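You operate a simulated robot arm through the tools that you are given. There is no shell and no other tool. Be economical: measure what you need, move in short steps, check, and stop when the job is done.

The job below is to be done with a simulated two-armed robot. You get a single attempt, and the scene is never put back.

Task
Open the steel drawer, take the green rag and put it in the inside of the steel drawer, then shut the drawer. Put two of the yellow rags from the top of the counter on the top of the fitting table. Take the white foot and put it on top of the teal tip. Any order will do.

It is judged by the outcome, as a careful person would: the job done as asked, and still so three seconds after it is handed in. It fails if anything else is knocked over, pushed out of place, dropped, spilled or broken.

Robot
Two 7-joint arms with fingered hands on one trunk, on a base that drives. Base frame: it is fixed to the floor where the robot stands at the start and does not move with it; the origin is under the middle of the robot, x ahead of it, y to its left, z up. Lengths are in m, angles in rad, forces in N, time in s.
The left shoulder is at the start at [0.07, 0.149, 0.935], the right one opposite. With the tool pointing down near the work surface each hand reaches from about 0.44 to 0.8 m from the robot's upright axis, wherever it stands, measured 20 degrees to its own side. Places, roughly: green rag [-3, -2, 0.75]; inside of the steel drawer [0.9, -0.1, 0.5]; steel drawer [0.8, -0.1, 0.6]; teal tip [0.25, 8.5, 0.75]; top of the fitting table [1.1, 2.6, 0.7]; white foot [0.5, 8.25, 0.75]; yellow rag [3, 5, 1]. Payload 3.6 kg a hand.
Tool frame (each hand has its own): the origin (TCP) lies between the finger pads and is the grasp point; the fingertips stand 0.025 m ahead of it; z points along the fingers, y is the line along which they close. Largest opening 0.088 m; the body of the gripper starts 0.029 m behind the TCP. The gripper is a hand of 4 fingers: y runs from the thumb to the fingers, the wrist lies at [-0.013, -0.097, -0.162] in the tool frame, and closing takes about 1.5 s.
Orientation is that of the tool frame in the base frame, as a unit quaternion [w, x, y, z]. With the fingers straight down and the wrist toward the robot, the tool's x, y and z point along [0, 1, 0], [1, 0, 0] and [0, 0, -1] of the base frame.

Tools
- The arms move only by the tool jog_arm. It takes "left_deltas", "right_deltas" or both (then of equal length, played together; a hand with none holds still); each is a list of rows, each a list of 6 numbers: the shift along the tool's x, y, z in m, then the turn, a rotation vector about the tool's x, y, z in rad. In form: [[tx, ty, tz, ax, ay, az], ...]. A call has 1 to 8 rows; each row shifts and turns the commanded pose from where the row before left it, along the tool's axes as they then stand. "left_fingers" and "right_fingers" are, for a hand that has rows, the finger opening in m, from 0 to 0.088, set as the call begins (left out, the last holds). Rows are played at 5 a second. More than 0.05 m and 0.15 rad between two rows, or a gripper value outside its range, and nothing of the call is played. A pose out of reach is approached as far as the arm can. The call stops where the force on the tool passes 40 N (or 10 N more than at its start, if that is more) or the arm is blocked; 0.2 s more then pass. Each finger travels about 0.045 m/s and halts on what it meets, pressing with about 32 N; the grip force reading is that of the motor and also rises with nothing between the fingers. The clock runs only during rows and for 0.2 s after the last one: add rows that do not move to give the fingers time. It gives the time, the measured TCP pose, the force on the tool (base axes), the opening and the grip force at its end, in the units of the frame above (readings bear some noise), with the torque about the TCP (base axes, N m) and any sound that the robot's microphone picked up.
- Cameras (640 x 400 px; columns grow to the right, rows downward): "scene" is now at [0.1343, 0.008, 1.1554]; the picture's right is [0.09, -1.00, 0.00], its down [-0.64, -0.06, -0.77] and it looks along [0.76, 0.07, -0.64] (base axes); focal length 281 px, centre (320, 200). "left" rides on the left gripper at [-0.064, -0.083, -0.098] in its tool frame; the picture's right is [-0.62, -0.37, 0.69], its down [0.71, -0.63, 0.30] and it looks along [0.32, 0.68, 0.65] (tool axes); focal length 265 px, centre (320, 200). "right" rides on the right gripper at [0.064, -0.083, -0.098] in its tool frame; the picture's right is [-0.62, 0.37, -0.69], its down [-0.71, -0.63, 0.30] and it looks along [-0.32, 0.68, 0.65] (tool axes); focal length 265 px, centre (320, 200). There is no depth. A picture from a camera that has moved, and an enlarged one, comes with that camera's place and axes in the base frame and with its lens.
- snapshot(camera): a new picture of that camera. No time passes.
- slide_trunk(by): slides the trunk up (or, below 0, down) by that many m; the arms and the scene camera ride with it, the base frame stays. It gives what a move gives, with no picture.
- steer(legs): drives the robot by 1 to 6 legs, each [ahead, left, turn to the left] in m, m and rad, along the robot's own axes; the way and the turn of a leg run together, so that a leg with both is an arc; at most 1.5 m and 3.142 rad a leg. The arms and the cameras ride along, it lands a little off, and it stops where it bumps. It gives what a move gives.
- finger_targets(index, middle, ring, thumb_bend, thumb_turn, hand): sets how far each is bent, from 0 (flat) to 1 (curled in); at 0.3 the hand is open as for a grip, at 0.7 the pads meet at the TCP. One left out holds its place. A second passes; each finger stops where it meets its share of the squeeze, and holds until it gets a number again. A gripper value or a shape takes the hand back. It gives what a move gives, with no picture; readings hold the bend of each and the force on the fingers (four entries, about 0 where the hand has none), thumb and palm. thumb_turn goes from beside the hand (0) to across from the fingers (1), as for a grip.
- grasp_type(shape, hand): the hand has 4 fingers and takes this shape, open, in about a second: jaw (thumb against the fingers, like two jaws); tri (thumb and two fingers); tip (a fingertip pinch); poke (one finger out to press); point (the index stretched); flat (the hand flat); cup (the hand cupped); fist (a fist). The gripper value then closes the fingers along that shape, each until it touches; the sizes above hold for jaw. It gives what a move gives, with no picture.
- turn_head(pan, tilt): turns the head with the scene camera to pan (to the left, within 1.501 rad either way) and tilt (down, from -0.506 to 1.204), counted from straight ahead of the robot. It gives what a move gives.
- zoom(camera, box): a new picture of the part [left, top, right, bottom] of that camera's present view, enlarged. No time passes.
- job_done(): hands the job in; it is judged then, once.

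Work in short steps. Places have to be worked out from the pictures, the camera data and where the tool is seen: move nearer, look again, correct. Check each grasp and each placing, and mend what went wrong. You have 165 turns and 122 pictures in all, those below and enlarged ones among them. Open the grippers and draw the arms clear of the work before you hand the job in, unless the task says otherwise; then end with one line.

The tools are called as a command line: name --argument value ..., lists and objects as JSON in quotes. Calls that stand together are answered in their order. jog_arm: Moves the arms, as the interface text tells. Its arguments: {"type":"object","properties":{"left_deltas":{"type":"array","items":{"type":"array","items":{"type":"number"}}},"left_fingers":{"type":"number"},"right_deltas":{"type":"array","items":{"type":"array","items":{"type":"number"}}},"right_fingers":{"type":"number"}},"required":[]} The other tools are called the same way: slide_trunk (by) slides the trunk up or down; grasp_type (shape, hand) gives the hand a shape; finger_targets (index, middle, ring, thumb_bend, thumb_turn, hand) moves the fingers one by one; steer (legs) drives the base; turn_head (pan, tilt) turns the head that bears the scene camera; snapshot (camera) takes a picture; zoom (camera, box) takes an enlarged picture of a part of a camera's view; job_done () hands the job in.

At the start:

```text
time: 0.0
left_tool_pos: [0.5012, 0.3157, 0.8382]
left_ee_rot: [0.0, 0.707, 0.707, 0.0]
left_contact_force: [0.6, -0.2, -0.2]
left_wrist_torque: [0.02, -0.02, -0.02]
left_grip_width: 0.0875
left_grasp_force: 0.0
left_shape: jaw
left_bend: [0.3, 0.3, 0.3, 0.3, 0.98]
left_finger forces: [0.0, 0.0, 0.0, 0.0, 0.0, 0.0]
right_tool_pos: [0.5423, -0.1474, 0.8852]
right_ee_rot: [0.0, 0.707, 0.707, 0.0]
right_contact_force: [-0.7, 0.5, -0.2]
right_wrist_torque: [0.01, 0.0, 0.01]
right_grip_width: 0.0877
right_grasp_force: 0.1
right_shape: jaw
right_bend: [0.3, 0.3, 0.3, 0.3, 0.98]
right_finger forces: [0.0, 0.0, 0.1, 0.0, 0.0, 0.1]
trunk travel left (down, up): [-0.425, 0.515]
robot x, y, heading: [-0.0026, -0.0004, -0.001]
head pan, tilt: [0.094, 0.696]
```

scene: 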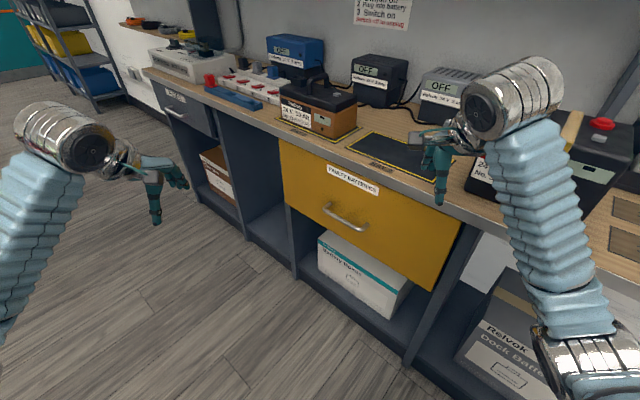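
right: 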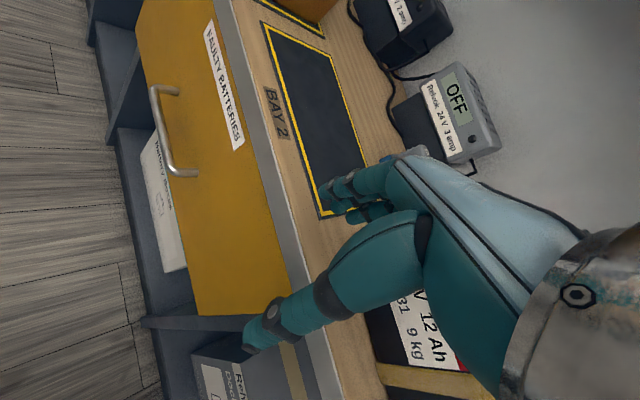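
left: 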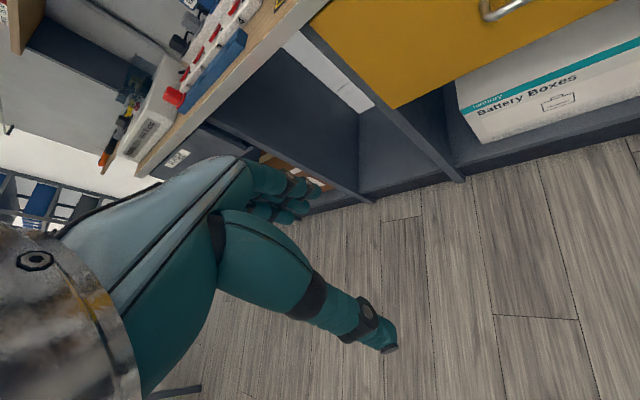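

The scene shows a workbench with a yellow drawer about where the steel drawer is given. I look around before moving.

turn_head --pan 0.0 --tilt 0.5

snapshot --camera "scene"

turn_head --pan 1.4 --tilt 0.2

snapshot --camera "scene"

turn_head --pan -1.4 --tilt 0.2

snapshot --camera "scene"

```text
time: 0.7
left_tool_pos: [0.5007, 0.3157, 0.8387]
left_ee_rot: [-0.001, 0.707, 0.707, 0.001]
left_contact_force: [-0.6, 0.3, -0.8]
left_wrist_torque: [0.03, -0.04, 0.0]
left_grip_width: 0.0878
left_grasp_force: 0.1
left_shape: jaw
left_bend: [0.3, 0.3, 0.3, 0.3, 0.98]
left_finger forces: [0.0, 0.0, 0.0, 0.0, 0.1, 0.0]
right_tool_pos: [0.5421, -0.1485, 0.8851]
right_ee_rot: [-0.001, 0.707, 0.708, 0.0]
right_contact_force: [0.5, 0.7, 0.0]
right_wrist_torque: [0.0, -0.01, 0.01]
right_grip_width: 0.0876
right_grasp_force: 0.1
right_shape: jaw
right_bend: [0.3, 0.3, 0.3, 0.3, 0.98]
right_finger forces: [0.0, 0.0, 0.0, 0.0, 0.0, 0.1]
trunk travel left (down, up): [-0.425, 0.515]
robot x, y, heading: [-0.0039, 0.0005, -0.007]
head pan, tilt: [0.0, 0.499]
```

```text
118 pictures are left
camera scene: at [0.1405, 0.0001, 1.1728], right [0.0, -1.0, 0.0], down [-0.48, 0.0, -0.88], along [0.88, 0.0, -0.48], focal length 281 px, centre (320, 200)
```

scene: 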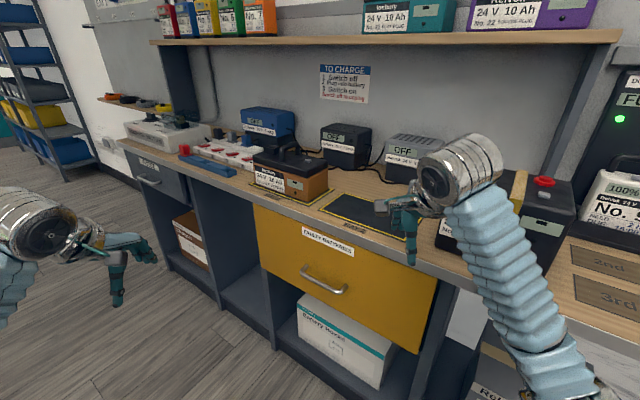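

```text
time: 2.3
left_tool_pos: [0.5013, 0.3165, 0.8381]
left_ee_rot: [0.0, 0.707, 0.707, 0.0]
left_contact_force: [0.1, -0.5, 0.0]
left_wrist_torque: [0.03, 0.04, 0.02]
left_grip_width: 0.0876
left_grasp_force: 0.0
left_shape: jaw
left_bend: [0.3, 0.3, 0.3, 0.3, 0.98]
left_finger forces: [0.1, 0.0, 0.1, 0.0, 0.0, 0.1]
right_tool_pos: [0.5434, -0.1495, 0.8852]
right_ee_rot: [0.0, 0.707, 0.707, 0.001]
right_contact_force: [-0.8, 0.5, 0.3]
right_wrist_torque: [0.01, -0.01, -0.02]
right_grip_width: 0.0876
right_grasp_force: 0.1
right_shape: jaw
right_bend: [0.3, 0.3, 0.3, 0.3, 0.98]
right_finger forces: [0.0, 0.0, 0.0, 0.0, 0.0, 0.0]
trunk travel left (down, up): [-0.425, 0.515]
robot x, y, heading: [0.0003, -0.0004, -0.001]
head pan, tilt: [1.4, 0.201]
```

```text
117 pictures are left
camera scene: at [0.0655, 0.0918, 1.2005], right [0.99, -0.17, 0.0], down [-0.03, -0.2, -0.98], along [0.17, 0.97, -0.2], focal length 281 px, centre (320, 200)
```

scene: 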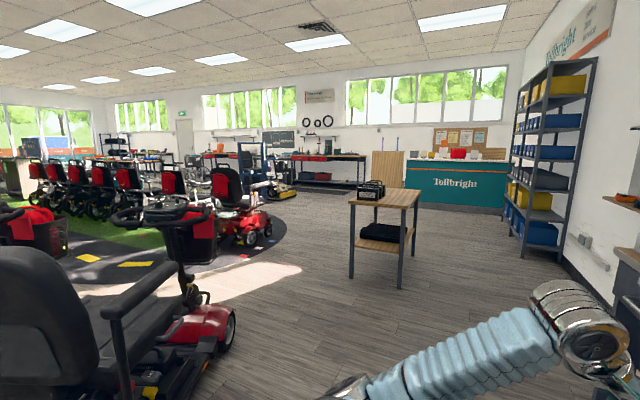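

```text
time: 4.7
left_tool_pos: [0.5011, 0.3158, 0.839]
left_ee_rot: [0.0, 0.707, 0.707, 0.0]
left_contact_force: [-0.5, -0.2, -0.5]
left_wrist_torque: [-0.01, 0.0, -0.01]
left_grip_width: 0.0876
left_grasp_force: 0.0
left_shape: jaw
left_bend: [0.3, 0.3, 0.3, 0.3, 0.98]
left_finger forces: [0.0, 0.0, 0.0, 0.0, 0.0, 0.1]
right_tool_pos: [0.5429, -0.1478, 0.8863]
right_ee_rot: [0.0, 0.708, 0.706, -0.001]
right_contact_force: [-0.5, -0.1, -0.4]
right_wrist_torque: [0.03, 0.03, -0.04]
right_grip_width: 0.0878
right_grasp_force: 0.0
right_shape: jaw
right_bend: [0.3, 0.3, 0.3, 0.3, 0.98]
right_finger forces: [0.0, 0.0, 0.0, 0.0, 0.0, 0.1]
trunk travel left (down, up): [-0.425, 0.515]
robot x, y, heading: [0.0024, 0.0018, 0.001]
head pan, tilt: [-1.4, 0.201]
```

```text
116 pictures are left
camera scene: at [0.0654, -0.0918, 1.2006], right [-0.99, -0.17, 0.0], down [-0.03, 0.2, -0.98], along [0.17, -0.97, -0.2], focal length 281 px, centre (320, 200)
```

scene: 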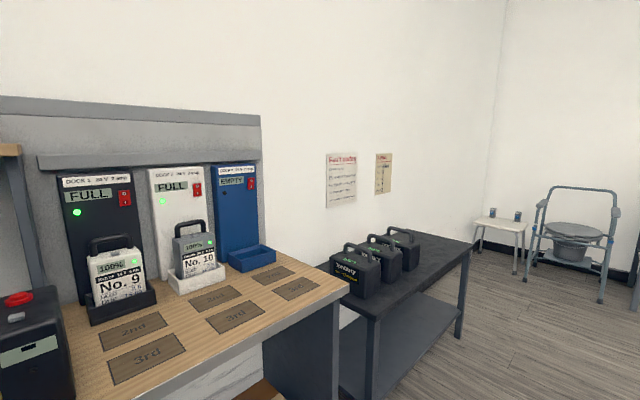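

The yellow drawer is at [0.75, 0, 0.6], so it is the steel drawer. I fetch the green rag first: back off a little, turn right and look behind.

zoom --camera "scene" --box '[320, 140, 640, 340]'

steer --legs '[[-0.25, 0, 0], [0, 0, -1.57]]'

turn_head --pan -0.9 --tilt 0.3

snapshot --camera "scene"

```text
2.00 times, centred on (480, 240) of scene
camera zoom: at [0.0654, -0.0918, 1.2006], right [-0.99, -0.17, 0.0], down [-0.03, 0.2, -0.98], along [0.17, -0.97, -0.2], focal length 563 px, centre (0, 120)
```

zoom: 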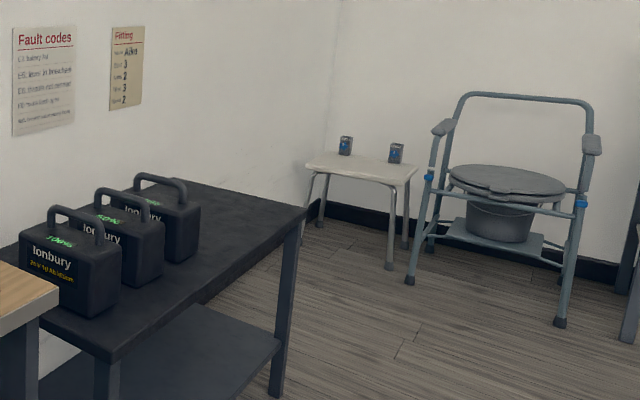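

```text
time: 18.5
left_tool_pos: [0.066, -0.5015, 0.8395]
left_ee_rot: [0.0, 1.0, -0.001, 0.0]
left_contact_force: [0.3, 0.2, 0.1]
left_wrist_torque: [-0.03, 0.0, -0.02]
left_grip_width: 0.0877
left_grasp_force: 0.0
left_shape: jaw
left_bend: [0.3, 0.3, 0.3, 0.3, 0.98]
left_finger forces: [0.0, 0.0, 0.1, 0.1, 0.1, 0.0]
right_tool_pos: [-0.3997, -0.5432, 0.8862]
right_ee_rot: [0.0, 1.0, 0.0, 0.0]
right_contact_force: [1.4, 0.1, -0.2]
right_wrist_torque: [-0.01, -0.02, 0.01]
right_grip_width: 0.0877
right_grasp_force: 0.0
right_shape: jaw
right_bend: [0.3, 0.3, 0.3, 0.3, 0.98]
right_finger forces: [0.0, 0.0, 0.0, 0.0, 0.0, 0.1]
trunk travel left (down, up): [-0.425, 0.515]
robot x, y, heading: [-0.2513, 0.0012, -1.571]
head pan, tilt: [-1.4, 0.201]
```

```text
time: 19.4
left_tool_pos: [0.0652, -0.5015, 0.8387]
left_ee_rot: [0.0, 1.0, -0.001, 0.0]
left_contact_force: [0.8, 0.5, 0.3]
left_wrist_torque: [-0.03, -0.01, 0.0]
left_grip_width: 0.0874
left_grasp_force: 0.0
left_shape: jaw
left_bend: [0.3, 0.3, 0.3, 0.3, 0.98]
left_finger forces: [0.0, 0.1, 0.0, 0.0, 0.0, 0.0]
right_tool_pos: [-0.399, -0.5416, 0.8849]
right_ee_rot: [0.0, 1.0, 0.0, 0.0]
right_contact_force: [0.5, -0.5, -0.2]
right_wrist_torque: [0.0, 0.02, -0.03]
right_grip_width: 0.0877
right_grasp_force: 0.0
right_shape: jaw
right_bend: [0.3, 0.3, 0.3, 0.3, 0.98]
right_finger forces: [0.1, 0.1, 0.0, 0.1, 0.0, 0.0]
trunk travel left (down, up): [-0.425, 0.515]
robot x, y, heading: [-0.2494, -0.0018, -1.57]
head pan, tilt: [-0.901, 0.3]
```

```text
114 pictures are left
camera scene: at [-0.3241, -0.108, 1.1913], right [-0.62, 0.79, 0.0], down [0.23, 0.18, -0.96], along [-0.75, -0.59, -0.3], focal length 281 px, centre (320, 200)
```

scene: 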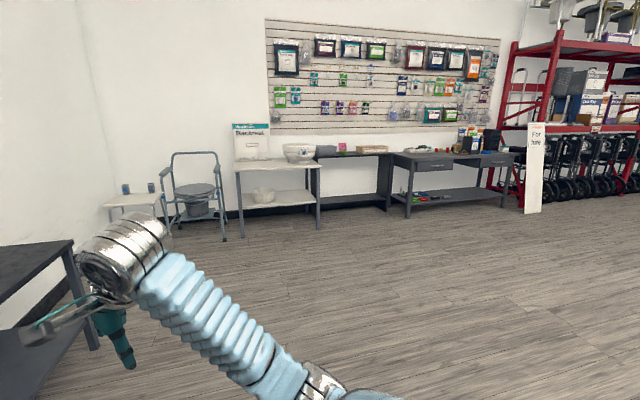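

The rag's rough place projects to about (335, 154), on the low dark table by the far wall. I zoom in there.

zoom --camera "scene" --box '[220, 110, 540, 230]'

```text
2.00 times, centred on (380, 170) of scene
camera zoom: at [-0.3241, -0.108, 1.1913], right [-0.62, 0.79, 0.0], down [0.23, 0.18, -0.96], along [-0.75, -0.59, -0.3], focal length 563 px, centre (200, 260)
```

zoom: 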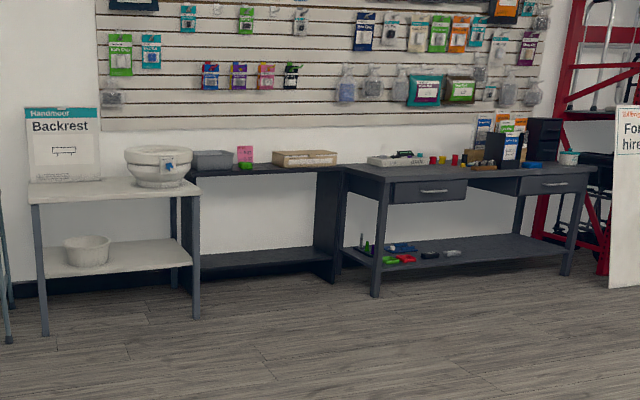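

I turn toward it and drive closer.

steer --legs '[[0, 0, -0.95], [1.3, 0, 0], [0.8, 0, 0]]'

turn_head --pan 0 --tilt 0.35

snapshot --camera "scene"

```text
time: 52.5
left_tool_pos: [-2.2036, -1.7616, 0.8387]
left_ee_rot: [-0.001, 0.888, -0.46, 0.0]
left_contact_force: [0.0, -0.3, 0.3]
left_wrist_torque: [-0.03, 0.0, 0.02]
left_grip_width: 0.0875
left_grasp_force: 0.0
left_shape: jaw
left_bend: [0.3, 0.3, 0.3, 0.3, 0.98]
left_finger forces: [0.0, 0.0, 0.0, 0.0, 0.0, 0.1]
right_tool_pos: [-2.5053, -1.4083, 0.8851]
right_ee_rot: [0.0, 0.888, -0.459, 0.0]
right_contact_force: [0.4, 0.4, 0.3]
right_wrist_torque: [-0.02, -0.02, -0.02]
right_grip_width: 0.0878
right_grasp_force: 0.2
right_shape: jaw
right_bend: [0.3, 0.3, 0.3, 0.3, 0.98]
right_finger forces: [0.1, 0.0, 0.0, 0.0, 0.1, 0.1]
trunk travel left (down, up): [-0.425, 0.515]
robot x, y, heading: [-1.9797, -1.2196, -2.53]
head pan, tilt: [-0.901, 0.3]
```

```text
time: 53.8
left_tool_pos: [-2.2029, -1.763, 0.8376]
left_ee_rot: [0.0, 0.888, -0.46, 0.001]
left_contact_force: [0.0, -1.1, 0.2]
left_wrist_torque: [-0.02, 0.0, -0.03]
left_grip_width: 0.0878
left_grasp_force: 0.1
left_shape: jaw
left_bend: [0.3, 0.3, 0.3, 0.3, 0.98]
left_finger forces: [0.0, 0.1, 0.0, 0.0, 0.1, 0.0]
right_tool_pos: [-2.5054, -1.4078, 0.8858]
right_ee_rot: [0.0, 0.888, -0.459, 0.0]
right_contact_force: [-0.7, 0.0, 0.4]
right_wrist_torque: [0.03, -0.01, 0.0]
right_grip_width: 0.0875
right_grasp_force: 0.1
right_shape: jaw
right_bend: [0.3, 0.3, 0.3, 0.3, 0.98]
right_finger forces: [0.1, 0.0, 0.0, 0.0, 0.0, 0.0]
trunk travel left (down, up): [-0.425, 0.515]
robot x, y, heading: [-1.9768, -1.217, -2.525]
head pan, tilt: [0.0, 0.351]
```

```text
112 pictures are left
camera scene: at [-2.0942, -1.2979, 1.1866], right [-0.58, 0.82, 0.0], down [0.28, 0.2, -0.94], along [-0.77, -0.54, -0.34], focal length 281 px, centre (320, 200)
```

scene: 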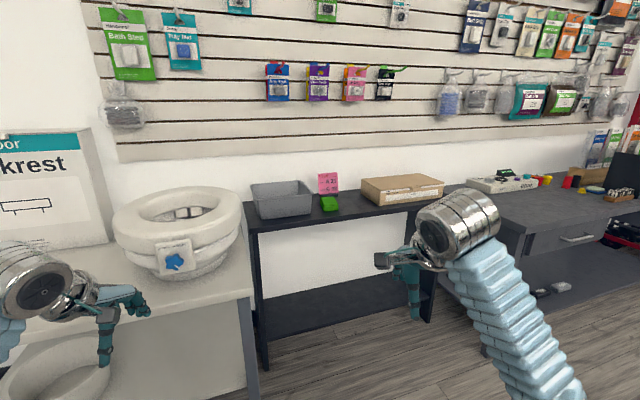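

A small green item lies between the grey tray and the cardboard box. I zoom on it.

zoom --camera "scene" --box '[240, 150, 460, 260]'

```text
2.91 times, centred on (350, 205) of scene
camera zoom: at [-2.0942, -1.2979, 1.1866], right [-0.58, 0.82, 0.0], down [0.28, 0.2, -0.94], along [-0.77, -0.54, -0.34], focal length 819 px, centre (233, 186)
```

zoom: 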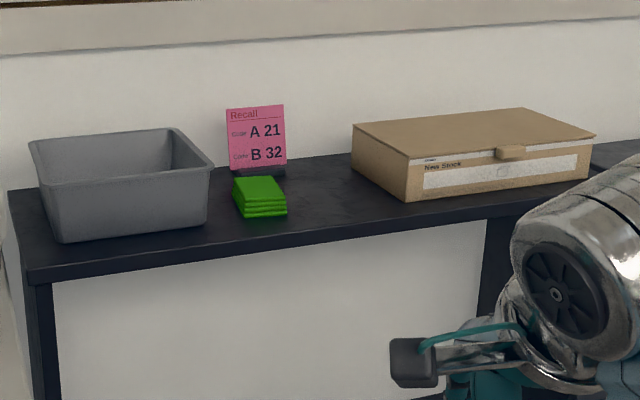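

The folded green rag is at about [-3.08, -1.94, 0.74]. I raise the trunk for clearance, face the wall and move so the left hand can reach it.

slide_trunk --by 0.15

steer --legs '[[0, 0, -0.617], [0, 0.5, 0], [0.35, 0, 0]]'

turn_head --pan 0.15 --tilt 0.75

snapshot --camera "scene"

snapshot --camera "left"

```text
time: 55.5
left_tool_pos: [-2.2031, -1.7623, 0.988]
left_ee_rot: [0.001, 0.888, -0.46, 0.0]
left_contact_force: [-0.3, 1.2, -0.4]
left_wrist_torque: [0.01, -0.03, 0.01]
left_grip_width: 0.0877
left_grasp_force: 0.0
left_shape: jaw
left_bend: [0.3, 0.3, 0.3, 0.3, 0.98]
left_finger forces: [0.0, 0.1, 0.0, 0.0, 0.0, 0.1]
right_tool_pos: [-2.5054, -1.408, 1.0354]
right_ee_rot: [-0.001, 0.888, -0.46, 0.0]
right_contact_force: [0.2, 0.3, 0.5]
right_wrist_torque: [-0.02, 0.0, 0.01]
right_grip_width: 0.0876
right_grasp_force: 0.1
right_shape: jaw
right_bend: [0.3, 0.3, 0.3, 0.3, 0.98]
right_finger forces: [0.0, 0.0, 0.0, 0.0, 0.0, 0.1]
trunk travel left (down, up): [-0.575, 0.365]
robot x, y, heading: [-1.9788, -1.2157, -2.527]
head pan, tilt: [0.0, 0.351]
```

```text
time: 69.7
left_tool_pos: [-2.6645, -2.0572, 1.0128]
left_ee_rot: [0.021, 0.713, -0.7, -0.024]
left_contact_force: [0.7, -0.8, -0.2]
left_wrist_torque: [0.07, -0.01, 0.0]
left_grip_width: 0.0879
left_grasp_force: 0.1
left_shape: jaw
left_bend: [0.3, 0.3, 0.3, 0.3, 0.98]
left_finger forces: [0.0, 0.0, 0.1, 0.0, 0.0, 0.0]
right_tool_pos: [-2.7032, -1.5862, 1.0755]
right_ee_rot: [0.021, 0.708, -0.705, -0.036]
right_contact_force: [0.3, -0.7, 3.2]
right_wrist_torque: [0.04, 0.02, -0.05]
right_grip_width: 0.0881
right_grasp_force: 0.0
right_shape: jaw
right_bend: [0.3, 0.3, 0.3, 0.3, 0.97]
right_finger forces: [0.0, 0.1, 0.1, 0.0, 0.0, 0.0]
trunk travel left (down, up): [-0.575, 0.365]
robot x, y, heading: [-2.2053, -1.7354, -3.011]
head pan, tilt: [0.0, 0.351]
stopped in leg 3: the robot was blocked; the commanded pose is now the measured one
```

```text
time: 70.5
left_tool_pos: [-2.7174, -2.0466, 0.9902]
left_ee_rot: [0.006, 0.714, -0.7, -0.001]
left_contact_force: [1.0, 0.7, -0.7]
left_wrist_torque: [0.0, 0.01, -0.05]
left_grip_width: 0.088
left_grasp_force: 0.1
left_shape: jaw
left_bend: [0.3, 0.3, 0.3, 0.3, 0.98]
left_finger forces: [0.0, 0.0, 0.0, 0.0, 0.0, 0.1]
right_tool_pos: [-2.7635, -1.5771, 1.041]
right_ee_rot: [0.005, 0.71, -0.704, -0.009]
right_contact_force: [0.1, 0.0, -1.3]
right_wrist_torque: [0.01, 0.01, 0.01]
right_grip_width: 0.0878
right_grasp_force: 0.0
right_shape: jaw
right_bend: [0.3, 0.3, 0.3, 0.3, 0.97]
right_finger forces: [0.0, 0.0, 0.0, 0.0, 0.0, 0.0]
trunk travel left (down, up): [-0.575, 0.365]
robot x, y, heading: [-2.2027, -1.7402, -3.02]
head pan, tilt: [0.15, 0.75]
```

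```text
110 pictures are left
camera scene: at [-2.3255, -1.7713, 1.3002], right [-0.27, 0.96, 0.0], down [0.65, 0.19, -0.74], along [-0.71, -0.2, -0.67], focal length 281 px, centre (320, 200)
```

scene: 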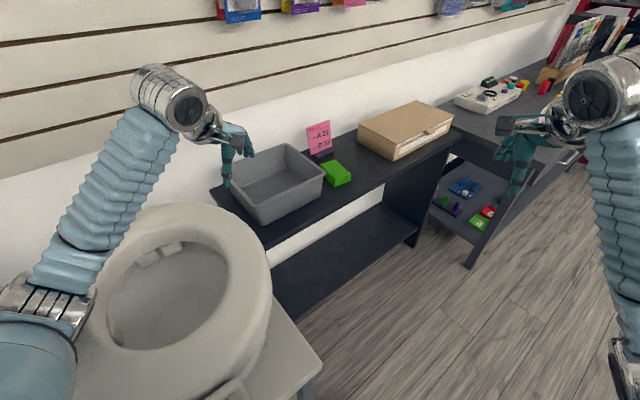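

```text
109 pictures are left
camera left: at [-2.6362, -1.9797, 1.0874], right [0.35, 0.62, -0.7], down [0.64, -0.7, -0.31], along [-0.68, -0.34, -0.64], focal length 265 px, centre (320, 200)
```

left: 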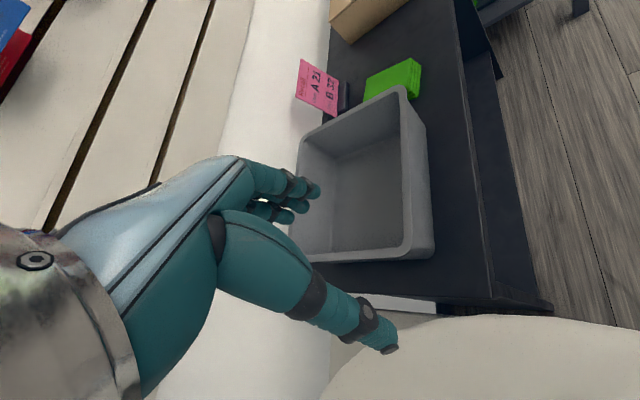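

The base bumped the white table's front (corner at about [-2.5, -1.82]). I back away, and check the white table and rag.

steer --legs '[[-0.12, 0, 0], [0, -0.35, 0], [0, 0, -0.12]]'

turn_head --pan 0.5 --tilt 0.8

snapshot --camera "scene"

```text
time: 72.2
left_tool_pos: [-2.6862, -2.04, 0.9845]
left_ee_rot: [-0.005, 0.714, -0.7, 0.015]
left_contact_force: [2.1, 0.7, 2.0]
left_wrist_torque: [-0.03, 0.12, 0.02]
left_grip_width: 0.0881
left_grasp_force: 0.1
left_shape: jaw
left_bend: [0.3, 0.3, 0.3, 0.3, 0.98]
left_finger forces: [0.0, 0.0, 0.1, 0.0, 0.0, 0.0]
right_tool_pos: [-2.7271, -1.5661, 1.0319]
right_ee_rot: [0.007, -0.704, 0.71, -0.003]
right_contact_force: [1.8, -2.3, 1.4]
right_wrist_torque: [0.17, 0.13, -0.06]
right_grip_width: 0.0879
right_grasp_force: 0.0
right_shape: jaw
right_bend: [0.3, 0.3, 0.3, 0.3, 0.98]
right_finger forces: [0.1, 0.0, 0.0, 0.0, 0.1, 0.0]
trunk travel left (down, up): [-0.575, 0.365]
robot x, y, heading: [-2.1388, -1.7273, -3.018]
head pan, tilt: [0.15, 0.75]
stopped in leg 1: the robot was blocked; the commanded pose is now the measured one
```

```text
time: 73.0
left_tool_pos: [-2.6398, -2.0235, 0.9987]
left_ee_rot: [-0.013, -0.705, 0.709, 0.0]
left_contact_force: [0.1, -0.3, 1.9]
left_wrist_torque: [0.03, 0.0, 0.01]
left_grip_width: 0.0875
left_grasp_force: 0.1
left_shape: jaw
left_bend: [0.3, 0.3, 0.3, 0.3, 0.98]
left_finger forces: [0.0, 0.1, 0.0, 0.0, 0.0, 0.0]
right_tool_pos: [-2.6698, -1.5493, 1.0471]
right_ee_rot: [-0.008, -0.699, 0.715, 0.011]
right_contact_force: [0.0, 0.3, 0.8]
right_wrist_torque: [-0.02, 0.02, -0.03]
right_grip_width: 0.0879
right_grasp_force: 0.1
right_shape: jaw
right_bend: [0.3, 0.3, 0.3, 0.3, 0.98]
right_finger forces: [0.0, 0.0, 0.0, 0.0, 0.1, 0.0]
trunk travel left (down, up): [-0.575, 0.365]
robot x, y, heading: [-2.1342, -1.7287, -3.033]
head pan, tilt: [0.499, 0.799]
```

```text
108 pictures are left
camera scene: at [-2.2479, -1.7727, 1.2961], right [-0.57, 0.82, 0.0], down [0.59, 0.4, -0.7], along [-0.58, -0.4, -0.71], focal length 281 px, centre (320, 200)
```

scene: 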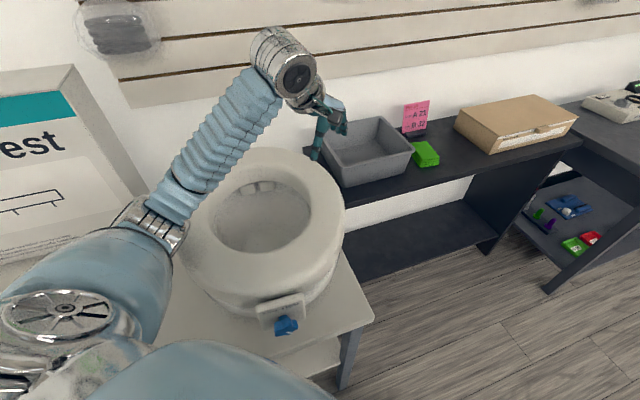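

Backing was blocked too. I look left and right to see what touches.

turn_head --pan 1.4 --tilt 0.9

snapshot --camera "scene"

turn_head --pan -1.4 --tilt 0.9

snapshot --camera "scene"

```text
time: 74.2
left_tool_pos: [-2.6372, -2.0373, 0.9974]
left_ee_rot: [0.009, 0.708, -0.707, -0.002]
left_contact_force: [1.5, 0.5, 0.3]
left_wrist_torque: [0.0, 0.05, -0.03]
left_grip_width: 0.0882
left_grasp_force: 0.0
left_shape: jaw
left_bend: [0.3, 0.3, 0.3, 0.3, 0.98]
left_finger forces: [0.0, 0.0, 0.1, 0.0, 0.0, 0.0]
right_tool_pos: [-2.6688, -1.5641, 1.0494]
right_ee_rot: [-0.005, -0.7, 0.714, 0.014]
right_contact_force: [0.2, 0.1, 0.5]
right_wrist_torque: [0.02, 0.03, -0.03]
right_grip_width: 0.0878
right_grasp_force: 0.1
right_shape: jaw
right_bend: [0.3, 0.3, 0.3, 0.3, 0.98]
right_finger forces: [0.0, 0.0, 0.1, 0.0, 0.0, 0.0]
trunk travel left (down, up): [-0.575, 0.365]
robot x, y, heading: [-2.1342, -1.7369, -3.036]
head pan, tilt: [1.4, 0.901]
```

```text
107 pictures are left
camera scene: at [-2.1817, -1.8186, 1.2893], right [-1.0, 0.07, 0.01], down [0.05, 0.78, -0.62], along [-0.05, -0.62, -0.78], focal length 281 px, centre (320, 200)
```

scene: 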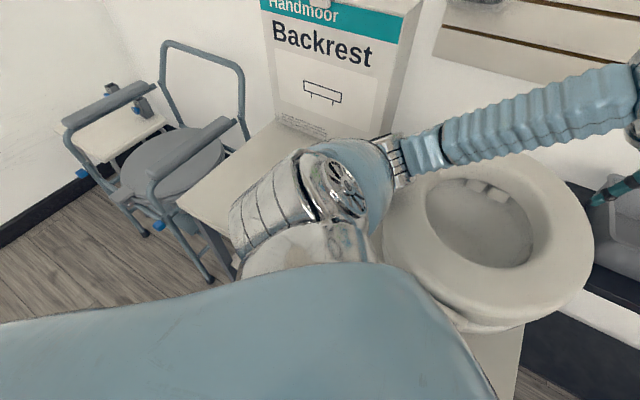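

```text
time: 76.7
left_tool_pos: [-2.6452, -2.0346, 0.9928]
left_ee_rot: [0.007, 0.708, -0.706, 0.001]
left_contact_force: [0.4, 0.2, -0.3]
left_wrist_torque: [0.04, 0.0, 0.03]
left_grip_width: 0.088
left_grasp_force: 0.0
left_shape: jaw
left_bend: [0.3, 0.3, 0.3, 0.3, 0.98]
left_finger forces: [0.1, 0.1, 0.1, 0.0, 0.1, 0.0]
right_tool_pos: [-2.6756, -1.5608, 1.0449]
right_ee_rot: [-0.003, -0.701, 0.713, 0.011]
right_contact_force: [-0.6, 0.8, -0.2]
right_wrist_torque: [0.02, 0.02, 0.01]
right_grip_width: 0.0881
right_grasp_force: 0.1
right_shape: jaw
right_bend: [0.3, 0.3, 0.3, 0.3, 0.98]
right_finger forces: [0.0, 0.1, 0.0, 0.0, 0.0, 0.0]
trunk travel left (down, up): [-0.575, 0.365]
robot x, y, heading: [-2.1353, -1.7359, -3.038]
head pan, tilt: [-1.4, 0.901]
```

```text
106 pictures are left
camera scene: at [-2.2062, -1.6678, 1.289], right [0.96, 0.27, 0.0], down [0.21, -0.75, -0.62], along [-0.17, 0.6, -0.78], focal length 281 px, centre (320, 200)
```

scene: 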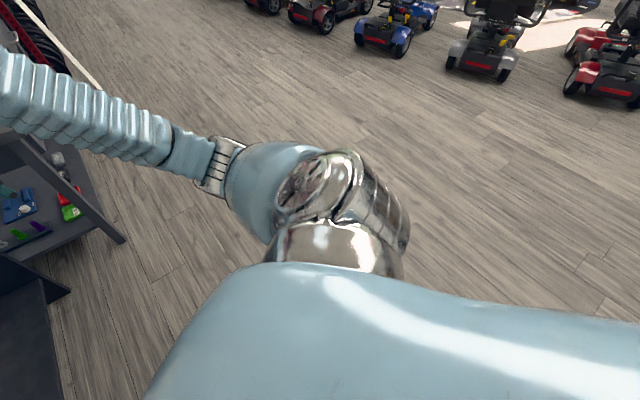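

The left elbow hangs out over the white table beside the raised seat and is probably what touched. I lift the trunk to clear it, then back off and shift right.

slide_trunk --by 0.2

steer --legs '[[-0.2, 0, 0]]'

turn_head --pan 0.8 --tilt 0.8

snapshot --camera "scene"

```text
time: 78.8
left_tool_pos: [-2.6442, -2.0359, 1.1935]
left_ee_rot: [0.006, 0.707, -0.707, 0.0]
left_contact_force: [0.0, -0.4, 0.2]
left_wrist_torque: [0.02, 0.02, -0.01]
left_grip_width: 0.0878
left_grasp_force: 0.1
left_shape: jaw
left_bend: [0.3, 0.3, 0.3, 0.3, 0.98]
left_finger forces: [0.1, 0.1, 0.0, 0.0, 0.0, 0.0]
right_tool_pos: [-2.6769, -1.5614, 1.2458]
right_ee_rot: [-0.003, -0.7, 0.714, 0.011]
right_contact_force: [0.8, 0.1, 0.2]
right_wrist_torque: [0.01, 0.0, 0.02]
right_grip_width: 0.088
right_grasp_force: 0.0
right_shape: jaw
right_bend: [0.3, 0.3, 0.3, 0.3, 0.98]
right_finger forces: [0.0, 0.0, 0.0, 0.1, 0.0, 0.1]
trunk travel left (down, up): [-0.775, 0.165]
robot x, y, heading: [-2.1341, -1.7339, -3.033]
head pan, tilt: [-1.4, 0.901]
```

```text
time: 82.0
left_tool_pos: [-2.4463, -2.0117, 1.1933]
left_ee_rot: [-0.008, -0.707, 0.707, -0.001]
left_contact_force: [0.2, 0.7, 0.7]
left_wrist_torque: [0.0, -0.01, 0.02]
left_grip_width: 0.0878
left_grasp_force: 0.0
left_shape: jaw
left_bend: [0.3, 0.3, 0.3, 0.3, 0.98]
left_finger forces: [0.0, 0.0, 0.0, 0.0, 0.1, 0.0]
right_tool_pos: [-2.4775, -1.5381, 1.2452]
right_ee_rot: [-0.003, -0.7, 0.714, 0.011]
right_contact_force: [0.7, -0.2, 1.1]
right_wrist_torque: [-0.03, 0.03, 0.01]
right_grip_width: 0.0879
right_grasp_force: 0.0
right_shape: jaw
right_bend: [0.3, 0.3, 0.3, 0.3, 0.98]
right_finger forces: [0.1, 0.0, 0.1, 0.1, 0.0, 0.0]
trunk travel left (down, up): [-0.775, 0.165]
robot x, y, heading: [-1.9309, -1.717, -3.037]
head pan, tilt: [-1.4, 0.901]
```

```text
time: 84.1
left_tool_pos: [-2.4475, -2.0149, 1.1929]
left_ee_rot: [-0.007, -0.707, 0.707, -0.001]
left_contact_force: [-0.3, 0.2, -0.1]
left_wrist_torque: [0.0, 0.02, 0.0]
left_grip_width: 0.0881
left_grasp_force: 0.1
left_shape: jaw
left_bend: [0.3, 0.3, 0.3, 0.3, 0.98]
left_finger forces: [0.0, 0.0, 0.0, 0.0, 0.0, 0.0]
right_tool_pos: [-2.4772, -1.5402, 1.2446]
right_ee_rot: [-0.002, -0.701, 0.713, 0.01]
right_contact_force: [0.0, 0.4, -0.3]
right_wrist_torque: [0.02, -0.01, 0.0]
right_grip_width: 0.088
right_grasp_force: 0.0
right_shape: jaw
right_bend: [0.3, 0.3, 0.3, 0.3, 0.98]
right_finger forces: [0.0, 0.0, 0.0, 0.1, 0.1, 0.0]
trunk travel left (down, up): [-0.775, 0.165]
robot x, y, heading: [-1.9363, -1.7139, -3.037]
head pan, tilt: [0.799, 0.799]
```

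```text
105 pictures are left
camera scene: at [-2.0354, -1.7831, 1.4969], right [-0.79, 0.62, 0.0], down [0.44, 0.56, -0.7], along [-0.43, -0.55, -0.72], focal length 281 px, centre (320, 200)
```

scene: 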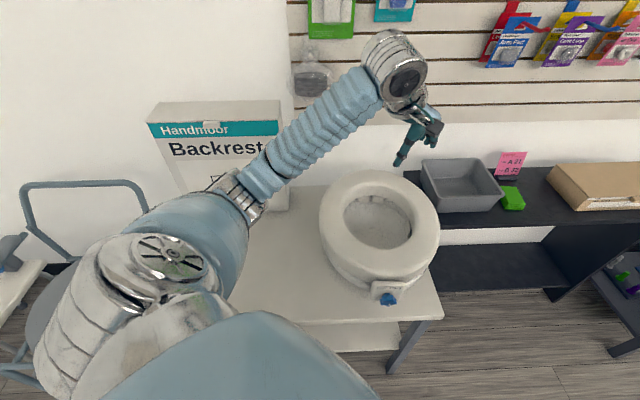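

Clear now, and nothing looks shifted. I go right around the white table's corner and then in toward the rag.

steer --legs '[[0, 0, -0.1], [0, -0.26, 0], [0.35, 0, 0], [0.25, 0, 0]]'

turn_head --pan 0.6 --tilt 0.9

snapshot --camera "scene"

```text
time: 96.8
left_tool_pos: [-3.0735, -1.7066, 1.193]
left_ee_rot: [-0.006, -0.672, 0.741, 0.0]
left_contact_force: [0.1, 0.9, 0.9]
left_wrist_torque: [0.02, -0.03, -0.03]
left_grip_width: 0.0875
left_grasp_force: 0.0
left_shape: jaw
left_bend: [0.3, 0.3, 0.3, 0.3, 0.98]
left_finger forces: [0.0, 0.1, 0.1, 0.0, 0.0, 0.1]
right_tool_pos: [-3.058, -1.2319, 1.2452]
right_ee_rot: [-0.002, -0.664, 0.747, 0.011]
right_contact_force: [0.8, -0.6, -0.9]
right_wrist_torque: [0.01, 0.0, 0.02]
right_grip_width: 0.0882
right_grasp_force: 0.0
right_shape: jaw
right_bend: [0.3, 0.3, 0.3, 0.3, 0.98]
right_finger forces: [0.0, 0.0, 0.1, 0.0, 0.0, 0.1]
trunk travel left (down, up): [-0.775, 0.165]
robot x, y, heading: [-2.5365, -1.4598, -3.135]
head pan, tilt: [0.799, 0.799]
```

```text
time: 97.6
left_tool_pos: [-3.0746, -1.7084, 1.1935]
left_ee_rot: [-0.006, -0.671, 0.741, 0.001]
left_contact_force: [0.4, 0.0, -0.1]
left_wrist_torque: [-0.02, 0.0, 0.03]
left_grip_width: 0.0878
left_grasp_force: 0.0
left_shape: jaw
left_bend: [0.3, 0.3, 0.3, 0.3, 0.98]
left_finger forces: [0.2, 0.1, 0.0, 0.0, 0.0, 0.1]
right_tool_pos: [-3.0601, -1.2321, 1.2444]
right_ee_rot: [-0.003, -0.664, 0.748, 0.01]
right_contact_force: [-0.7, -0.1, 0.2]
right_wrist_torque: [0.0, -0.01, 0.01]
right_grip_width: 0.0878
right_grasp_force: 0.0
right_shape: jaw
right_bend: [0.3, 0.3, 0.3, 0.3, 0.98]
right_finger forces: [0.0, 0.0, 0.1, 0.0, 0.0, 0.0]
trunk travel left (down, up): [-0.775, 0.165]
robot x, y, heading: [-2.537, -1.464, -3.129]
head pan, tilt: [0.6, 0.901]
```

```text
104 pictures are left
camera scene: at [-2.6503, -1.5031, 1.4889], right [-0.57, 0.82, 0.0], down [0.64, 0.45, -0.62], along [-0.51, -0.35, -0.78], focal length 281 px, centre (320, 200)
```

scene: 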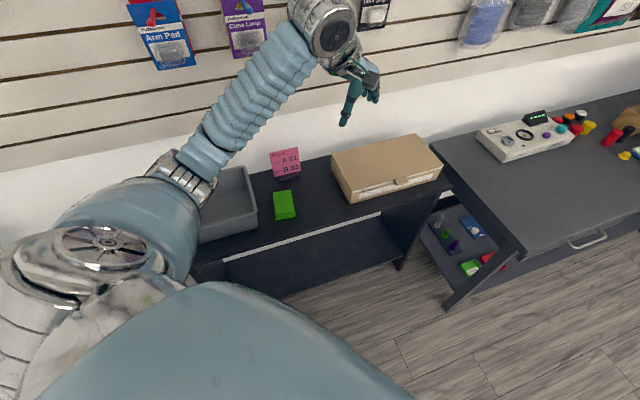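

The rag computes again to about [-3.06, -1.925]. I zoom to judge its orientation.

zoom --camera "scene" --box '[240, 150, 340, 240]'

```text
4.44 times, centred on (290, 195) of scene
camera zoom: at [-2.6503, -1.5031, 1.4889], right [-0.57, 0.82, 0.0], down [0.64, 0.45, -0.62], along [-0.51, -0.35, -0.78], focal length 1251 px, centre (453, 222)
```

zoom: 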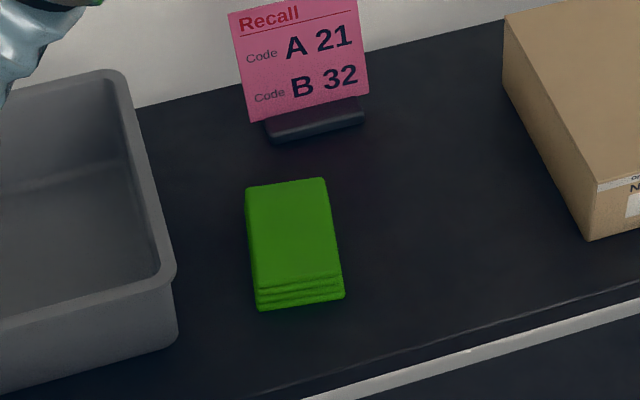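

The table (and rag) lie at about 40° to my axes: rag short axis ≈ [-0.67, 0.74], 0.062 m wide, so I need the tool's y along that. I turn the left hand by +0.73 about its z first.

jog_arm --left_deltas '[[0, 0, 0, 0, 0, 0.146], [0, 0, 0, 0, 0, 0.146], [0, 0, 0, 0, 0, 0.146], [0, 0, 0, 0, 0, 0.146], [0, 0, 0, 0, 0, 0.146], [0, 0, 0, 0, 0, 0]]' --left_fingers 0.088

jog_arm --left_deltas '[[0.0265, -0.033, 0.02, 0, 0, 0], [0.0265, -0.033, 0.02, 0, 0, 0], [0.0265, -0.033, 0.02, 0, 0, 0], [0.0265, -0.033, 0.02, 0, 0, 0], [0.0265, -0.033, 0.02, 0, 0, 0], [0, 0, 0.045, 0, 0, 0], [0, 0, 0.045, 0, 0, 0], [0, 0, 0, 0, 0, 0]]'

snapshot --camera "left"

snapshot --camera "scene"

```text
time: 99.0
left_tool_pos: [-3.0737, -1.7059, 1.1941]
left_ee_rot: [-0.007, -0.361, 0.932, -0.002]
left_contact_force: [-0.4, 0.2, -0.2]
left_wrist_torque: [-0.04, -0.02, 0.0]
left_grip_width: 0.0881
left_grasp_force: 0.0
left_shape: jaw
left_bend: [0.3, 0.3, 0.3, 0.3, 0.98]
left_finger forces: [0.0, 0.0, 0.0, 0.0, 0.0, 0.0]
right_tool_pos: [-3.0579, -1.2308, 1.2458]
right_ee_rot: [-0.003, -0.665, 0.747, 0.011]
right_contact_force: [0.5, 0.2, 0.0]
right_wrist_torque: [0.01, 0.02, 0.02]
right_grip_width: 0.0882
right_grasp_force: 0.1
right_shape: jaw
right_bend: [0.3, 0.3, 0.3, 0.3, 0.98]
right_finger forces: [0.1, 0.1, 0.0, 0.0, 0.0, 0.1]
trunk travel left (down, up): [-0.775, 0.165]
robot x, y, heading: [-2.535, -1.458, -3.135]
head pan, tilt: [0.6, 0.901]
```

```text
time: 100.8
left_tool_pos: [-3.0614, -1.9207, 1.0037]
left_ee_rot: [-0.006, -0.362, 0.932, -0.002]
left_contact_force: [-0.3, -0.2, 0.5]
left_wrist_torque: [-0.01, -0.01, 0.0]
left_grip_width: 0.0878
left_grasp_force: 0.0
left_shape: jaw
left_bend: [0.3, 0.3, 0.3, 0.3, 0.98]
left_finger forces: [0.1, 0.0, 0.0, 0.0, 0.1, 0.0]
right_tool_pos: [-3.0598, -1.2321, 1.2466]
right_ee_rot: [-0.003, -0.664, 0.747, 0.01]
right_contact_force: [-1.1, 0.8, 0.1]
right_wrist_torque: [0.02, 0.01, -0.02]
right_grip_width: 0.0883
right_grasp_force: 0.2
right_shape: jaw
right_bend: [0.3, 0.3, 0.3, 0.3, 0.98]
right_finger forces: [0.0, 0.0, 0.1, 0.0, 0.0, 0.1]
trunk travel left (down, up): [-0.775, 0.165]
robot x, y, heading: [-2.539, -1.4587, -3.142]
head pan, tilt: [0.6, 0.901]
```

```text
102 pictures are left
camera left: at [-2.9576, -1.937, 1.1022], right [0.7, 0.14, -0.7], down [-0.1, -0.95, -0.29], along [-0.71, 0.28, -0.65], focal length 265 px, centre (320, 200)
```

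left: 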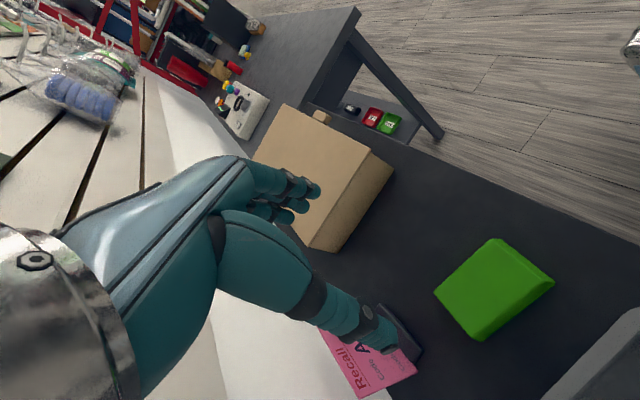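

```text
101 pictures are left
camera scene: at [-2.6492, -1.5029, 1.489], right [-0.57, 0.82, 0.0], down [0.64, 0.45, -0.62], along [-0.51, -0.35, -0.78], focal length 281 px, centre (320, 200)
```

scene: 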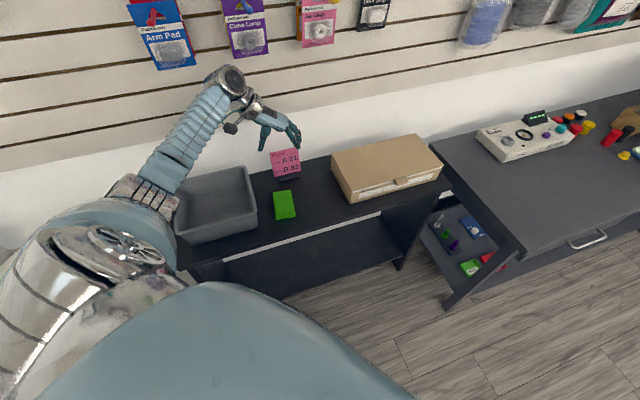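

Both views agree: rag centre ≈ [-3.05, -1.92]. I descend to about 0.80 and look again.

jog_arm --left_deltas '[[-0.008, -0.002, 0.04, 0, 0, 0], [0, 0, 0.045, 0, 0, 0], [0, 0, 0.045, 0, 0, 0], [0, 0, 0.045, 0, 0, 0], [0, 0, 0.025, 0, 0, 0], [0, 0, 0, 0, 0, 0]]'

snapshot --camera "left"

zoom --camera "scene" --box '[200, 110, 360, 250]'

```text
time: 102.2
left_tool_pos: [-3.0574, -1.9171, 0.8045]
left_ee_rot: [-0.007, -0.362, 0.932, -0.003]
left_contact_force: [0.6, 0.2, 0.5]
left_wrist_torque: [0.0, -0.03, 0.02]
left_grip_width: 0.0879
left_grasp_force: 0.1
left_shape: jaw
left_bend: [0.3, 0.3, 0.3, 0.3, 0.98]
left_finger forces: [0.0, 0.0, 0.0, 0.1, 0.1, 0.0]
right_tool_pos: [-3.0594, -1.2316, 1.246]
right_ee_rot: [-0.003, -0.664, 0.748, 0.011]
right_contact_force: [-0.4, -0.4, 0.0]
right_wrist_torque: [0.0, 0.02, -0.04]
right_grip_width: 0.088
right_grasp_force: 0.1
right_shape: jaw
right_bend: [0.3, 0.3, 0.3, 0.3, 0.98]
right_finger forces: [0.0, 0.0, 0.0, 0.1, 0.0, 0.0]
trunk travel left (down, up): [-0.775, 0.165]
robot x, y, heading: [-2.5386, -1.4554, -3.141]
head pan, tilt: [0.6, 0.901]
```

```text
100 pictures are left
camera left: at [-2.9528, -1.934, 0.9024], right [0.7, 0.14, -0.7], down [-0.11, -0.95, -0.29], along [-0.71, 0.28, -0.65], focal length 265 px, centre (320, 200)
```

left: 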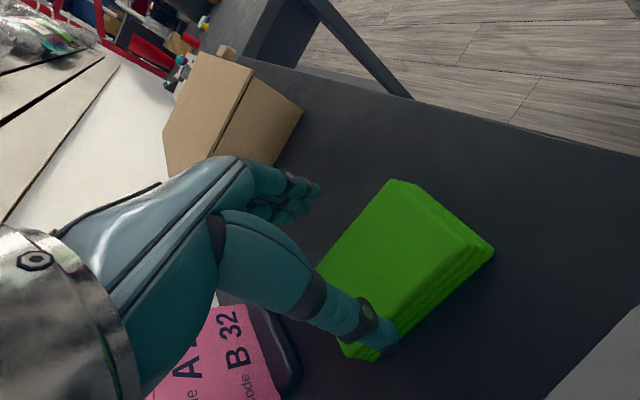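

```text
2.86 times, centred on (280, 180) of scene
camera zoom: at [-2.6488, -1.5018, 1.4891], right [-0.57, 0.82, 0.0], down [0.64, 0.45, -0.62], along [-0.51, -0.35, -0.78], focal length 804 px, centre (434, 257)
```

zoom: 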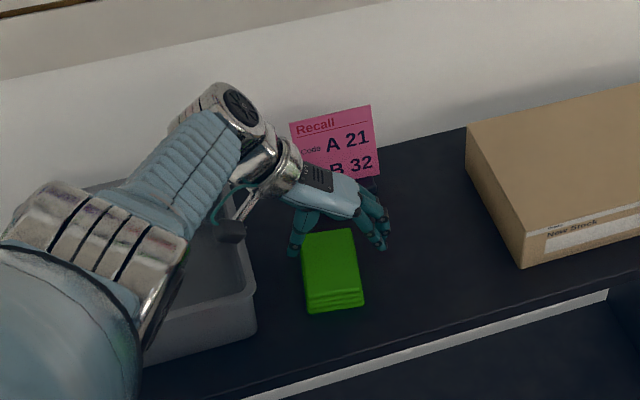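

The hand straddles the rag well. I shift 1 cm along it and descend slowly to grasp height.

jog_arm --left_deltas '[[-0.01, 0, 0.02, 0, 0, 0], [0, 0, 0.015, 0, 0, 0], [0, 0, 0.008, 0, 0, 0], [0, 0, 0.007, 0, 0, 0], [0, 0, 0, 0, 0, 0]]'

snapshot --camera "left"

```text
time: 103.4
left_tool_pos: [-3.0424, -1.8987, 0.7668]
left_ee_rot: [-0.006, -0.362, 0.932, -0.002]
left_contact_force: [0.2, -0.6, -0.1]
left_wrist_torque: [0.0, -0.01, 0.01]
left_grip_width: 0.0879
left_grasp_force: 0.1
left_shape: jaw
left_bend: [0.3, 0.3, 0.3, 0.3, 0.98]
left_finger forces: [0.1, 0.1, 0.0, 0.0, 0.1, 0.0]
left hand out of reach, approached as far as the arm can: row 2, 3, 4
right_tool_pos: [-3.0587, -1.2325, 1.2457]
right_ee_rot: [-0.002, -0.664, 0.747, 0.011]
right_contact_force: [-0.5, -0.5, -0.2]
right_wrist_torque: [0.0, -0.01, 0.03]
right_grip_width: 0.0879
right_grasp_force: 0.0
right_shape: jaw
right_bend: [0.3, 0.3, 0.3, 0.3, 0.98]
right_finger forces: [0.0, 0.0, 0.0, 0.1, 0.1, 0.0]
trunk travel left (down, up): [-0.775, 0.165]
robot x, y, heading: [-2.5349, -1.4616, -3.139]
head pan, tilt: [0.6, 0.901]
```

```text
98 pictures are left
camera left: at [-2.9389, -1.916, 0.8649], right [0.7, 0.14, -0.7], down [-0.1, -0.95, -0.3], along [-0.71, 0.28, -0.65], focal length 265 px, centre (320, 200)
```

left: 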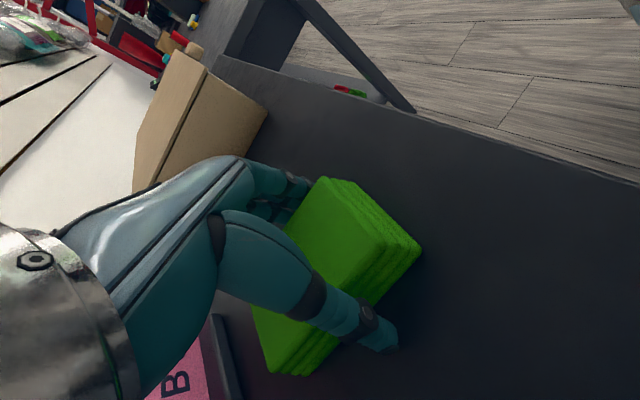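

The arm ran short of reach and pulled inward ~1.5 cm. I lift a little, lower the trunk 8 cm for more reach, then re-descend.

jog_arm --left_deltas '[[0, 0, -0.045, 0, 0, 0], [0, 0, -0.045, 0, 0, 0], [0, 0, 0, 0, 0, 0]]'

slide_trunk --by -0.07

jog_arm --left_deltas '[[0, 0, 0, 0, 0, 0]]'

```text
time: 104.2
left_tool_pos: [-3.0433, -1.898, 0.8564]
left_ee_rot: [-0.005, -0.363, 0.932, -0.002]
left_contact_force: [-0.6, 0.1, 0.8]
left_wrist_torque: [0.0, 0.0, -0.03]
left_grip_width: 0.0878
left_grasp_force: 0.1
left_shape: jaw
left_bend: [0.3, 0.3, 0.3, 0.3, 0.98]
left_finger forces: [0.0, 0.0, 0.0, 0.0, 0.1, 0.1]
right_tool_pos: [-3.0613, -1.2317, 1.245]
right_ee_rot: [-0.002, -0.664, 0.748, 0.011]
right_contact_force: [-0.2, 0.4, -0.4]
right_wrist_torque: [0.01, 0.01, -0.02]
right_grip_width: 0.0879
right_grasp_force: 0.0
right_shape: jaw
right_bend: [0.3, 0.3, 0.3, 0.3, 0.98]
right_finger forces: [0.0, 0.1, 0.0, 0.0, 0.0, 0.1]
trunk travel left (down, up): [-0.775, 0.165]
robot x, y, heading: [-2.5368, -1.4599, -3.135]
head pan, tilt: [0.6, 0.901]
```

```text
time: 105.2
left_tool_pos: [-3.0431, -1.8981, 0.7874]
left_ee_rot: [-0.006, -0.362, 0.932, -0.002]
left_contact_force: [-0.2, -0.3, 0.7]
left_wrist_torque: [-0.01, 0.02, 0.0]
left_grip_width: 0.0878
left_grasp_force: 0.1
left_shape: jaw
left_bend: [0.3, 0.3, 0.3, 0.3, 0.98]
left_finger forces: [0.1, 0.0, 0.1, 0.0, 0.0, 0.1]
right_tool_pos: [-3.06, -1.2309, 1.175]
right_ee_rot: [-0.003, -0.664, 0.747, 0.01]
right_contact_force: [-0.2, 0.5, -0.5]
right_wrist_torque: [0.02, 0.0, 0.03]
right_grip_width: 0.0881
right_grasp_force: 0.0
right_shape: jaw
right_bend: [0.3, 0.3, 0.3, 0.3, 0.98]
right_finger forces: [0.0, 0.0, 0.1, 0.0, 0.1, 0.0]
trunk travel left (down, up): [-0.705, 0.235]
robot x, y, heading: [-2.5386, -1.457, -3.137]
head pan, tilt: [0.6, 0.901]
```

```text
time: 105.7
left_tool_pos: [-3.0416, -1.8979, 0.788]
left_ee_rot: [-0.006, -0.363, 0.932, -0.002]
left_contact_force: [0.4, -0.2, -0.2]
left_wrist_torque: [-0.02, 0.01, 0.0]
left_grip_width: 0.0878
left_grasp_force: 0.1
left_shape: jaw
left_bend: [0.3, 0.3, 0.3, 0.3, 0.98]
left_finger forces: [0.1, 0.0, 0.0, 0.0, 0.0, 0.1]
right_tool_pos: [-3.0583, -1.2307, 1.1754]
right_ee_rot: [-0.002, -0.664, 0.748, 0.011]
right_contact_force: [0.9, 0.2, -0.3]
right_wrist_torque: [0.01, 0.02, 0.01]
right_grip_width: 0.0879
right_grasp_force: 0.0
right_shape: jaw
right_bend: [0.3, 0.3, 0.3, 0.3, 0.98]
right_finger forces: [0.1, 0.0, 0.1, 0.1, 0.0, 0.1]
trunk travel left (down, up): [-0.705, 0.235]
robot x, y, heading: [-2.5366, -1.4636, -3.134]
head pan, tilt: [0.6, 0.901]
```

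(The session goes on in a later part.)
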